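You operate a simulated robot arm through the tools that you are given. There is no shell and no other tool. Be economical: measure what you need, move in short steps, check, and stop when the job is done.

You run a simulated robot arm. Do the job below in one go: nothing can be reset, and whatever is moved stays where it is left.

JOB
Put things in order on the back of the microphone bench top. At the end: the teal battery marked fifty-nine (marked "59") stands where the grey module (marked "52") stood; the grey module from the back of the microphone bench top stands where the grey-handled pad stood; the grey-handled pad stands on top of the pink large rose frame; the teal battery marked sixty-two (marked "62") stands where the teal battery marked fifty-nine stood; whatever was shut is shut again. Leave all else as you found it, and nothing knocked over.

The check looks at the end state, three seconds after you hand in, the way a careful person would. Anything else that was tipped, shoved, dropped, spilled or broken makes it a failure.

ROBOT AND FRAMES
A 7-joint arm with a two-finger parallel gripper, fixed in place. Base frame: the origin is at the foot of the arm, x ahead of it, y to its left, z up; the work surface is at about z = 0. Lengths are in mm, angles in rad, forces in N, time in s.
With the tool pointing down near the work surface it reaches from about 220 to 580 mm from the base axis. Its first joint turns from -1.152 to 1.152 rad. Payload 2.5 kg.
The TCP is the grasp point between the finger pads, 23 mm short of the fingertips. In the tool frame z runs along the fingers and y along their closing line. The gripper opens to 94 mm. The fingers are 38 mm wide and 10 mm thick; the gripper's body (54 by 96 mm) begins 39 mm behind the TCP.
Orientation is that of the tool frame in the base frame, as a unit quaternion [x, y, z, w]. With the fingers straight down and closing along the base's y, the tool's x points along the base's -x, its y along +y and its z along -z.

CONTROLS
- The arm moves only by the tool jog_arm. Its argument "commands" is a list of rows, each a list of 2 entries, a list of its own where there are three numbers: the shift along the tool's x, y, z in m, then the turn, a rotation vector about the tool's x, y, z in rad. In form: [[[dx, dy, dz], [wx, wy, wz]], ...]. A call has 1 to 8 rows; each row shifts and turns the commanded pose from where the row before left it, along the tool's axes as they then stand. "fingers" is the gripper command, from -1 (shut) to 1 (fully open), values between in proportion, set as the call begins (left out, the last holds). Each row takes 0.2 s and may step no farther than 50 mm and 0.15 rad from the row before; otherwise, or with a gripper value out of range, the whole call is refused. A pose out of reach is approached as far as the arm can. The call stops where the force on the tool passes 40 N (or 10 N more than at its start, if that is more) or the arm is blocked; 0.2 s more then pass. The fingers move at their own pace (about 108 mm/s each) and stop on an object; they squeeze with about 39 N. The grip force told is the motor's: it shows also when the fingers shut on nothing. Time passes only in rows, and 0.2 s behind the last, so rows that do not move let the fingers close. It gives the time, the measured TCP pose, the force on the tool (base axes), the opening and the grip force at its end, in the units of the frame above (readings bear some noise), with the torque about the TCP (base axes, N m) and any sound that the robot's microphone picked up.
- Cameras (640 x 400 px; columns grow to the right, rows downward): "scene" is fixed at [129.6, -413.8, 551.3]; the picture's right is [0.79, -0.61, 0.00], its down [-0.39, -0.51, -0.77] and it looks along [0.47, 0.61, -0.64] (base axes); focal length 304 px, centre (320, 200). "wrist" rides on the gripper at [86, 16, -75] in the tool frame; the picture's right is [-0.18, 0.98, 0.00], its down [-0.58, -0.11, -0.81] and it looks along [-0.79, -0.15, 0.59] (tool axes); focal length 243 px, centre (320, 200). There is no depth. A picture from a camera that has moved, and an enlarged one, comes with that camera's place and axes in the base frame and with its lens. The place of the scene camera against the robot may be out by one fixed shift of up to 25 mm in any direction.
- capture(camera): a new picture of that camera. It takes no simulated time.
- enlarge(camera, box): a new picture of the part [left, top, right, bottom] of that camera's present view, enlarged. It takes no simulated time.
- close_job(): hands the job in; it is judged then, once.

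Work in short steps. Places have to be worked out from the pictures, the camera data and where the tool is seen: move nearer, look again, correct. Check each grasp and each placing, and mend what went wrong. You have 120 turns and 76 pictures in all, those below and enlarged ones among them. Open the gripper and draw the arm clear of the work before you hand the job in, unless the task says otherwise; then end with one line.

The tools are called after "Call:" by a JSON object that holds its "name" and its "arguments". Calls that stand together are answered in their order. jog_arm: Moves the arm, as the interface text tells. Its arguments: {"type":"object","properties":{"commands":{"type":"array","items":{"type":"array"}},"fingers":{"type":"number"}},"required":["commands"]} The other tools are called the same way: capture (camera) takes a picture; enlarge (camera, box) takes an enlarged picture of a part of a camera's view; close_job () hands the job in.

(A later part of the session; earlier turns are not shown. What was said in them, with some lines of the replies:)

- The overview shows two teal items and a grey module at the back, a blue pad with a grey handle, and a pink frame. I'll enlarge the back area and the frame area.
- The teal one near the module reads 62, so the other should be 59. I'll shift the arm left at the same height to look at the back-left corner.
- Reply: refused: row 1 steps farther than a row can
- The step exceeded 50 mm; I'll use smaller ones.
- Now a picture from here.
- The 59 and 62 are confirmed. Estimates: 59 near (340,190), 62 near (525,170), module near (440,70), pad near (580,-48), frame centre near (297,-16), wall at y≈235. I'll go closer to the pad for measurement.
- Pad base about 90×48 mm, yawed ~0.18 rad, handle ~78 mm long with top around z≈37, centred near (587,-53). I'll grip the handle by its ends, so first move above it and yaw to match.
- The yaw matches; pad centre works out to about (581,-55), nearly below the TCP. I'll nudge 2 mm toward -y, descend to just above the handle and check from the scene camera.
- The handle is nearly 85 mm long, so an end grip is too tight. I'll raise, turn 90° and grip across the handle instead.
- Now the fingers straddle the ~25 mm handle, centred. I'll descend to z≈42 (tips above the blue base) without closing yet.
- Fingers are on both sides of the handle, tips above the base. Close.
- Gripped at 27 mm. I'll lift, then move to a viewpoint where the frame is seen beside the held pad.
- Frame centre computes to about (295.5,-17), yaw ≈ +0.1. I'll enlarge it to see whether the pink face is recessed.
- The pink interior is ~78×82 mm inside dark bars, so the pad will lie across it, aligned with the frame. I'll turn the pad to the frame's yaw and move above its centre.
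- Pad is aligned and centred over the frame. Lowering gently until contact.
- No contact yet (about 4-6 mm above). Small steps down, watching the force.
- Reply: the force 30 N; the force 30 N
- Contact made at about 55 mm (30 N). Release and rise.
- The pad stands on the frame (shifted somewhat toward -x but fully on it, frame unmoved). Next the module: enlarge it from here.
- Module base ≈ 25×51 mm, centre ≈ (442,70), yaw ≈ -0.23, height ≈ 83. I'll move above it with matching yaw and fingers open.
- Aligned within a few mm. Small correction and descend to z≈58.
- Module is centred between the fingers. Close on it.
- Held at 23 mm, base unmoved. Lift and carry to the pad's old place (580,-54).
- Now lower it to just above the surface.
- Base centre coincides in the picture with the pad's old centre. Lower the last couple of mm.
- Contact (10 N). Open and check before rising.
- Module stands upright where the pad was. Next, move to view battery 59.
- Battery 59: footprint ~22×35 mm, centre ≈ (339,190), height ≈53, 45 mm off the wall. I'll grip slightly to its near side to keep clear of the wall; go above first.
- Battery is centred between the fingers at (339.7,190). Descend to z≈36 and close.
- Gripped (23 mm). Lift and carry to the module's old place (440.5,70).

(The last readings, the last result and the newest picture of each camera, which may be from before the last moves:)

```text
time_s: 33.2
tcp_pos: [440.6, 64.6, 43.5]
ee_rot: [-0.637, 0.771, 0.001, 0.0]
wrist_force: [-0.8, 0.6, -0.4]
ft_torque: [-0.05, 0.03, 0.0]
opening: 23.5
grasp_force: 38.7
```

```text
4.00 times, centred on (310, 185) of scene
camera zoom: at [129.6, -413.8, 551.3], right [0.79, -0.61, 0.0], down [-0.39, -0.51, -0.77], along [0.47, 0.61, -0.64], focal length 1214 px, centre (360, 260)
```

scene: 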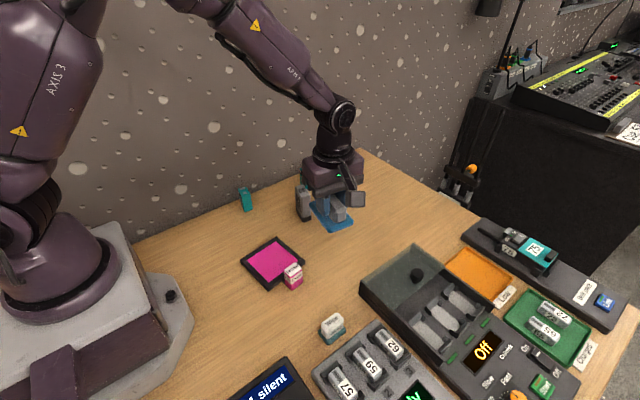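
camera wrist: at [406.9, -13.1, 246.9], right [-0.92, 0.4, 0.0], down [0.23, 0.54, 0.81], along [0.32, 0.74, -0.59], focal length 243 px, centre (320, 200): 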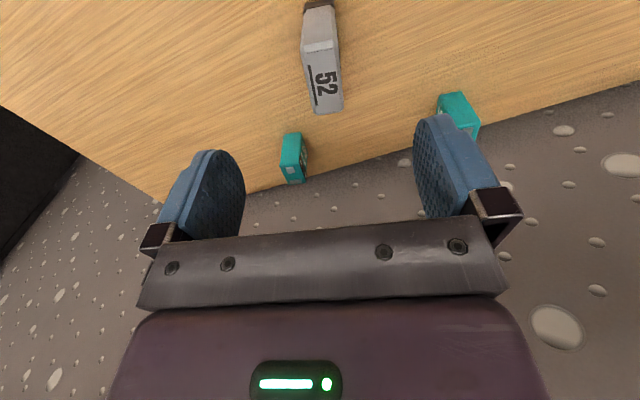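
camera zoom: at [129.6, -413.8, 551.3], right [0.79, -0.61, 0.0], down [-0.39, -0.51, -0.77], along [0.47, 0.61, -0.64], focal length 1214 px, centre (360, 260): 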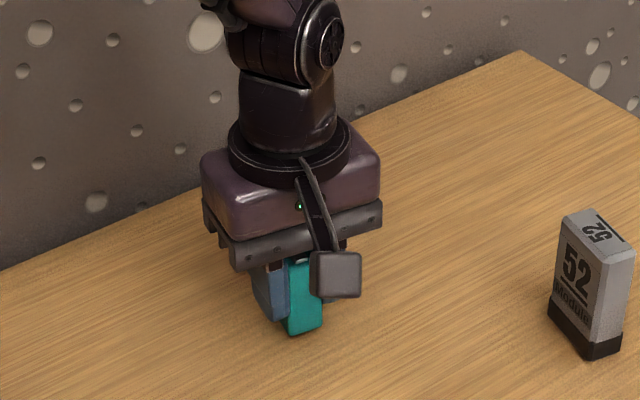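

About 2.5 mm low in y; correct and lower the remaining ~5 mm in small steps.

Call:
{"name": "jog_arm", "arguments": {"commands": [[[-0.0024, 0, 0.003], [0, 0, 0]], [[0, 0, 0], [0, 0, 0]]]}}

Call:
{"name": "jog_arm", "arguments": {"commands": [[[0, 0, 0.002], [0, 0, 0]], [[0, 0, 0], [0, 0, 0]]]}}

Call:
{"name": "jog_arm", "arguments": {"commands": [[[0, 0, 0.001], [0, 0, 0]], [[0, 0, 0], [0, 0, 0]]]}}

```text
time_s: 33.8
tcp_pos: [440.1, 66.6, 42.0]
ee_rot: [-0.636, 0.771, 0.001, 0.0]
wrist_force: [-0.7, -0.5, 0.5]
ft_torque: [0.01, 0.01, 0.01]
opening: 23.7
grasp_force: 39.0
```

```text
time_s: 34.4
tcp_pos: [440.0, 66.7, 39.7]
ee_rot: [-0.636, 0.772, 0.0, 0.0]
wrist_force: [0.1, 0.3, -0.9]
ft_torque: [0.02, 0.04, 0.0]
opening: 23.5
grasp_force: 38.8
```

```text
time_s: 35.0
tcp_pos: [440.0, 65.9, 39.6]
ee_rot: [-0.637, 0.771, 0.0, 0.0]
wrist_force: [0.3, -0.4, -0.6]
ft_torque: [-0.03, 0.0, 0.06]
opening: 23.5
grasp_force: 39.4
```

Call:
{"name": "jog_arm", "arguments": {"commands": [[[0, 0, 0.001], [0, 0, 0]], [[0, 0, 0], [0, 0, 0]]]}}

Call:
{"name": "jog_arm", "arguments": {"commands": [[[0, 0, 0.001], [0, 0, 0]], [[0, 0, 0], [0, 0, 0]]]}}

```text
time_s: 35.6
tcp_pos: [439.6, 66.6, 38.0]
ee_rot: [-0.637, 0.771, 0.0, 0.0]
wrist_force: [0.0, -0.2, -0.7]
ft_torque: [-0.01, -0.01, -0.05]
opening: 23.4
grasp_force: 38.9
```

```text
time_s: 36.2
tcp_pos: [439.5, 67.2, 36.9]
ee_rot: [-0.636, 0.771, 0.0, 0.001]
wrist_force: [-0.5, -0.6, 1.1]
ft_torque: [0.02, 0.02, -0.03]
opening: 23.4
grasp_force: 39.3
```

Just about touching (slight upward force). One more half-millimetre and then release.

Call:
{"name": "jog_arm", "arguments": {"commands": [[[0, 0, 0.0006], [0, 0, 0]], [[0, 0, 0], [0, 0, 0]]]}}

Call:
{"name": "jog_arm", "arguments": {"commands": [[[0, 0, 0], [0, 0, 0]], [[0, 0, 0], [0, 0, 0]]], "fingers": 0.1}}

Call:
{"name": "jog_arm", "arguments": {"commands": [[[0, 0, -0.03], [0, 0, 0]], [[0, 0, -0.045], [0, 0, 0]], [[0, 0, -0.045], [0, 0, 0]]]}}

Call:
{"name": "enlarge", "arguments": {"camera": "scene", "box": [250, 135, 370, 235]}}

Call:
{"name": "enlarge", "arguments": {"camera": "wrist", "box": [180, 0, 460, 200]}}

```text
time_s: 36.8
tcp_pos: [440.2, 66.3, 37.3]
ee_rot: [-0.637, 0.771, 0.001, 0.001]
wrist_force: [-4.1, 2.6, 14.3]
ft_torque: [0.11, 0.19, -0.01]
opening: 23.4
grasp_force: 38.9
```

```text
time_s: 37.4
tcp_pos: [440.8, 65.8, 35.7]
ee_rot: [-0.637, 0.771, -0.001, 0.0]
wrist_force: [0.2, 0.2, 0.1]
ft_torque: [-0.01, 0.02, 0.01]
opening: 51.6
grasp_force: 0.0
```

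```text
time_s: 38.2
tcp_pos: [439.1, 65.5, 155.4]
ee_rot: [-0.636, 0.771, 0.0, -0.001]
wrist_force: [0.0, 0.0, -0.3]
ft_torque: [0.01, 0.05, 0.0]
opening: 51.7
grasp_force: 0.0
```

```text
4.00 times, centred on (310, 185) of scene
camera zoom: at [129.6, -413.8, 551.3], right [0.79, -0.61, 0.0], down [-0.39, -0.51, -0.77], along [0.47, 0.61, -0.64], focal length 1214 px, centre (360, 260)
```

zoom: 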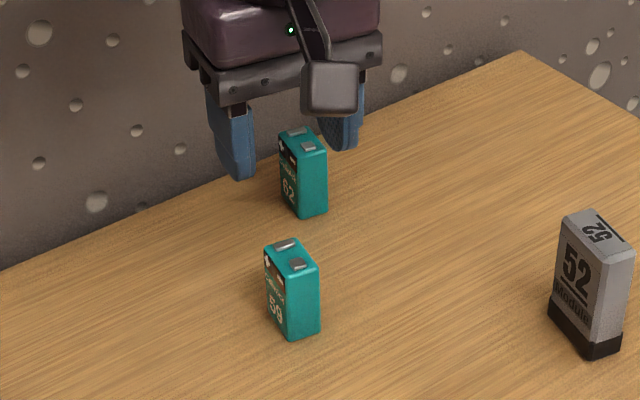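

```text
2.00 times, centred on (320, 100) of wrist
camera zoom: at [405.8, -16.4, 231.1], right [-0.93, 0.37, 0.0], down [0.22, 0.55, 0.81], along [0.3, 0.75, -0.59], focal length 485 px, centre (320, 400)
```

zoom: 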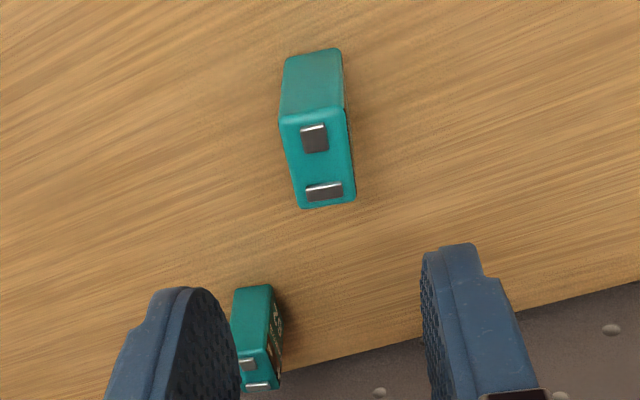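

59 stands where the module stood. Next 62: centre ≈ (521,170), yaw ≈ -0.2. Move above it with open fingers.

Call:
{"name": "jog_arm", "arguments": {"commands": [[[-0.037, -0.02, 0], [0, 0, 0]], [[-0.037, -0.02, 0], [0, 0, 0]], [[-0.037, -0.02, 0], [0, 0, 0]], [[0, 0, 0.04], [0, 0, 0]], [[0, 0, 0.027], [0, 0, 0]], [[0, 0, 0], [0, 0, 0]]], "fingers": 1}}

Call:
{"name": "enlarge", "arguments": {"camera": "wrist", "box": [160, 0, 480, 200]}}

Call:
{"name": "enlarge", "arguments": {"camera": "scene", "box": [250, 125, 370, 225]}}

```text
time_s: 39.6
tcp_pos: [520.2, 162.4, 85.3]
ee_rot: [-0.636, 0.772, -0.001, 0.001]
wrist_force: [-0.2, -0.4, -0.3]
ft_torque: [0.0, -0.01, 0.01]
opening: 94.0
grasp_force: 0.0
```

```text
2.00 times, centred on (320, 100) of wrist
camera zoom: at [486.5, 80.9, 160.7], right [-0.93, 0.37, 0.0], down [0.22, 0.55, 0.81], along [0.3, 0.75, -0.59], focal length 485 px, centre (320, 400)
```

zoom: 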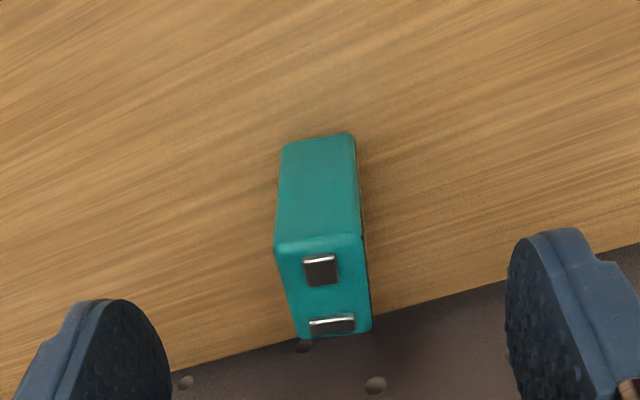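

```text
4.00 times, centred on (310, 175) of scene
camera zoom: at [129.6, -413.7, 551.3], right [0.79, -0.61, 0.0], down [-0.39, -0.51, -0.77], along [0.47, 0.61, -0.64], focal length 1214 px, centre (360, 300)
```

zoom: 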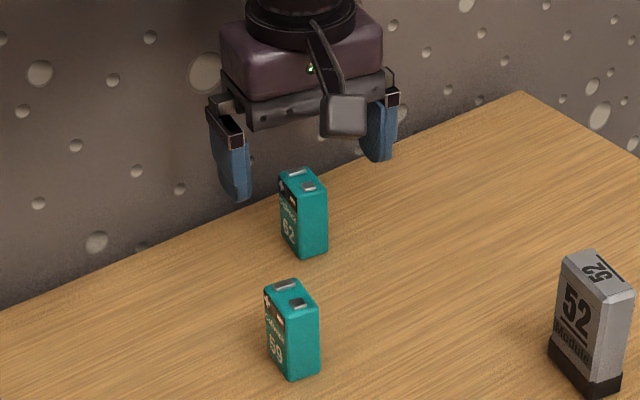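

62 centre ≈ (519.5,169.7), well between the fingers. Descend and close.

Call:
{"name": "jog_arm", "arguments": {"commands": [[[-0.002, 0.0015, 0.02], [0, 0, 0]], [[0, 0, 0.02], [0, 0, 0]], [[0, 0, 0.009], [0, 0, 0]], [[0, 0, 0], [0, 0, 0]]]}}

Call:
{"name": "jog_arm", "arguments": {"commands": [[[0, 0, 0], [0, 0, 0]], [[0, 0, 0], [0, 0, 0]], [[0, 0, 0], [0, 0, 0]]], "fingers": -1}}

Call:
{"name": "enlarge", "arguments": {"camera": "scene", "box": [250, 125, 370, 225]}}

```text
time_s: 40.6
tcp_pos: [518.8, 166.5, 38.8]
ee_rot: [-0.636, 0.771, 0.0, 0.0]
wrist_force: [-0.7, 0.3, 0.4]
ft_torque: [0.01, 0.0, 0.0]
opening: 94.2
grasp_force: 0.0
```

```text
time_s: 41.4
tcp_pos: [518.7, 167.3, 39.3]
ee_rot: [-0.637, 0.771, 0.0, 0.0]
wrist_force: [-0.2, 0.5, -0.6]
ft_torque: [-0.02, 0.01, -0.02]
opening: 23.7
grasp_force: 38.5
```

```text
4.00 times, centred on (310, 175) of scene
camera zoom: at [129.6, -413.8, 551.3], right [0.79, -0.61, 0.0], down [-0.39, -0.51, -0.77], along [0.47, 0.61, -0.64], focal length 1214 px, centre (360, 300)
```

zoom: 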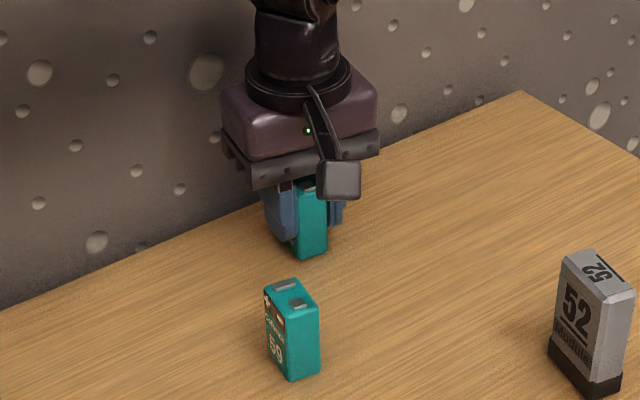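

Gripped. Lift and carry to 59's old place (339.7,190).

Call:
{"name": "jog_arm", "arguments": {"commands": [[[0, 0, -0.02], [0, 0, 0]], [[0, 0, -0.04], [0, 0, 0]], [[0.0028, 0.036, 0], [0, 0, 0]], [[0.0028, 0.036, 0], [0, 0, 0]], [[0.0028, 0.036, 0], [0, 0, 0]], [[0.0028, 0.036, 0], [0, 0, 0]], [[0.003, 0.036, 0], [0, 0, 0]], [[0, 0, 0], [0, 0, 0]]]}}

Call:
{"name": "jog_arm", "arguments": {"commands": [[[0, 0, 0.03], [0, 0, 0]], [[0, 0, 0.022], [0, 0, 0]], [[0, 0, 0], [0, 0, 0]]]}}

Call:
{"name": "enlarge", "arguments": {"camera": "scene", "box": [190, 130, 310, 230]}}

```text
time_s: 43.2
tcp_pos: [338.9, 186.2, 99.4]
ee_rot: [-0.636, 0.771, -0.001, 0.0]
wrist_force: [-0.2, -0.1, -1.0]
ft_torque: [-0.02, 0.03, -0.01]
opening: 23.4
grasp_force: 38.8
```

```text
time_s: 44.0
tcp_pos: [338.4, 187.6, 47.8]
ee_rot: [-0.637, 0.771, -0.001, 0.0]
wrist_force: [0.0, 0.1, -0.5]
ft_torque: [0.02, 0.0, -0.02]
opening: 23.2
grasp_force: 38.9
```

```text
4.00 times, centred on (250, 180) of scene
camera zoom: at [129.6, -413.7, 551.3], right [0.79, -0.61, 0.0], down [-0.39, -0.51, -0.77], along [0.47, 0.61, -0.64], focal length 1214 px, centre (600, 280)
```

zoom: 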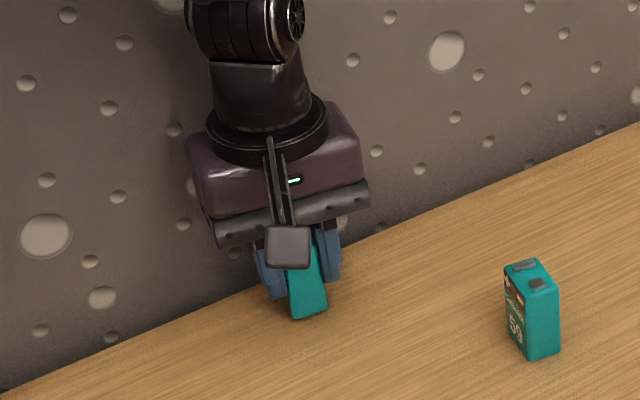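

Position good; lower the remaining ~8.5 mm in steps.

Call:
{"name": "jog_arm", "arguments": {"commands": [[[0, -0.001, 0.006], [0, 0, 0]], [[0, 0, 0], [0, 0, 0]]]}}

Call:
{"name": "jog_arm", "arguments": {"commands": [[[0, 0, 0.0015], [0, 0, 0]], [[0, 0, 0], [0, 0, 0]]]}}

Call:
{"name": "jog_arm", "arguments": {"commands": [[[0, 0, 0.001], [0, 0, 0]], [[0, 0, 0], [0, 0, 0]]]}}

```text
time_s: 44.6
tcp_pos: [340.4, 186.1, 40.6]
ee_rot: [-0.637, 0.771, 0.0, 0.0]
wrist_force: [0.2, -0.1, 0.4]
ft_torque: [0.0, 0.01, 0.04]
opening: 23.5
grasp_force: 39.0
```

```text
time_s: 45.2
tcp_pos: [341.4, 186.4, 39.5]
ee_rot: [-0.637, 0.771, 0.0, 0.001]
wrist_force: [0.1, -0.2, -0.3]
ft_torque: [0.0, 0.0, -0.02]
opening: 23.4
grasp_force: 38.9
```

```text
time_s: 45.8
tcp_pos: [342.2, 187.8, 39.8]
ee_rot: [-0.636, 0.772, 0.0, 0.0]
wrist_force: [-1.4, -5.9, 10.1]
ft_torque: [-0.09, 0.05, 0.0]
opening: 23.4
grasp_force: 38.6
```

Contact (10 N). Release and rise.

Call:
{"name": "jog_arm", "arguments": {"commands": [[[0, 0, 0], [0, 0, 0]], [[0, 0, 0], [0, 0, 0]]], "fingers": 0.1}}

Call:
{"name": "jog_arm", "arguments": {"commands": [[[0, 0, -0.03], [0, 0, 0]], [[0, 0, -0.045], [0, 0, 0]], [[0, 0, -0.045], [0, 0, 0]], [[0.04, 0, -0.025], [0, 0, 0]], [[0.04, 0, -0.025], [0, 0, 0]], [[0, 0, 0], [0, 0, 0]]]}}

Call:
{"name": "enlarge", "arguments": {"camera": "scene", "box": [190, 130, 310, 230]}}

Call:
{"name": "enlarge", "arguments": {"camera": "wrist", "box": [180, 0, 460, 200]}}

Call:
{"name": "capture", "arguments": {"camera": "scene"}}

```text
time_s: 46.4
tcp_pos: [340.7, 187.5, 39.8]
ee_rot: [-0.637, 0.771, 0.0, -0.001]
wrist_force: [-0.1, -0.2, 0.0]
ft_torque: [-0.01, 0.01, -0.01]
opening: 51.8
grasp_force: 0.0
```

```text
time_s: 47.8
tcp_pos: [328.2, 105.8, 208.8]
ee_rot: [-0.637, 0.771, 0.0, -0.001]
wrist_force: [0.6, -0.5, 0.5]
ft_torque: [0.02, 0.01, -0.03]
opening: 51.7
grasp_force: 0.1
```

```text
4.00 times, centred on (250, 180) of scene
camera zoom: at [129.6, -413.8, 551.3], right [0.79, -0.61, 0.0], down [-0.39, -0.51, -0.77], along [0.47, 0.61, -0.64], focal length 1214 px, centre (600, 280)
```

zoom: 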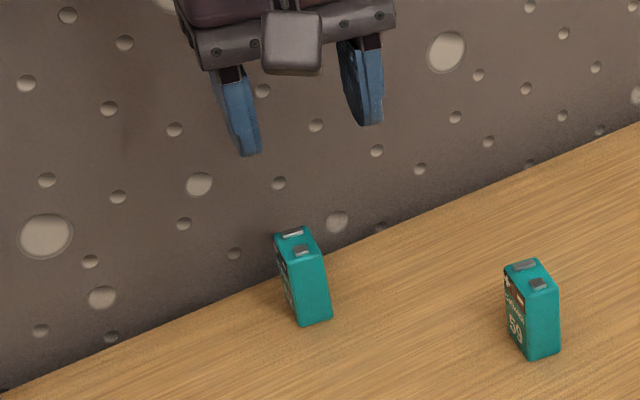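

```text
2.00 times, centred on (320, 100) of wrist
camera zoom: at [295.5, 23.8, 284.6], right [-0.93, 0.37, 0.0], down [0.22, 0.55, 0.81], along [0.3, 0.75, -0.59], focal length 485 px, centre (320, 400)
```

zoom: 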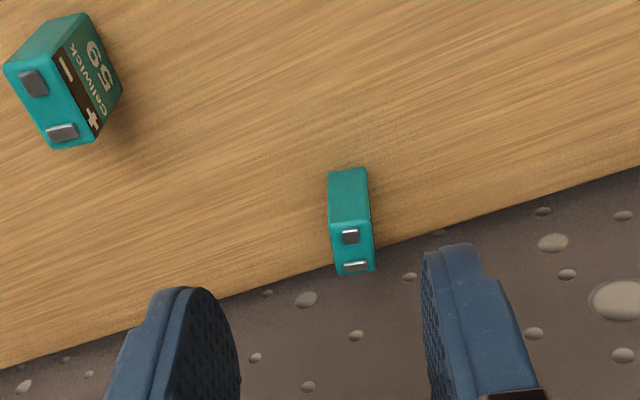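

```text
27 pictures are left
```

scene: 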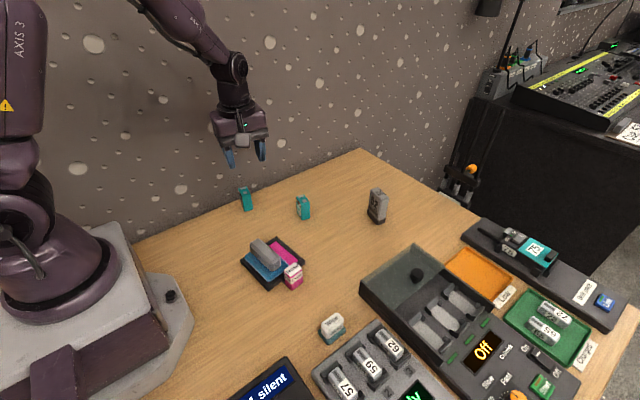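

62 stands precisely where 59 stood. One last check of the pad on the frame.

Call:
{"name": "enlarge", "arguments": {"camera": "scene", "box": [235, 225, 315, 295]}}

```text
5.71 times, centred on (275, 260) of scene
camera zoom: at [129.6, -413.8, 551.3], right [0.79, -0.61, 0.0], down [-0.39, -0.51, -0.77], along [0.47, 0.61, -0.64], focal length 1734 px, centre (577, -143)
```

zoom: 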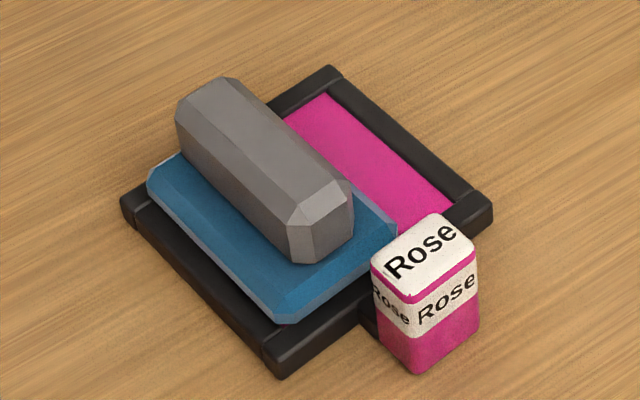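

The pad lies flat and fully on the frame, and everything else is undisturbed. Open fully and move the arm further clear.

Call:
{"name": "jog_arm", "arguments": {"commands": [[[0.03, 0, -0.035], [0, 0, 0]], [[0.03, 0, -0.035], [0, 0, 0]], [[0, 0, 0], [0, 0, 0]]], "fingers": 1}}

Call:
{"name": "close_job", "arguments": {}}

```text
time_s: 48.6
tcp_pos: [311.7, 46.1, 281.2]
ee_rot: [-0.637, 0.771, 0.0, 0.0]
wrist_force: [-0.2, -0.7, 0.4]
ft_torque: [-0.04, 0.01, 0.02]
opening: 94.1
grasp_force: 0.1
```

```text
The job is handed in.
```

The job is handed in: battery 59 stands where the module stood, the module where the pad stood, and battery 62 where 59 stood. The pad lies flat on the pink frame, about 13 mm off its centre. I opened nothing, so there was nothing to shut again, and nothing was knocked over.
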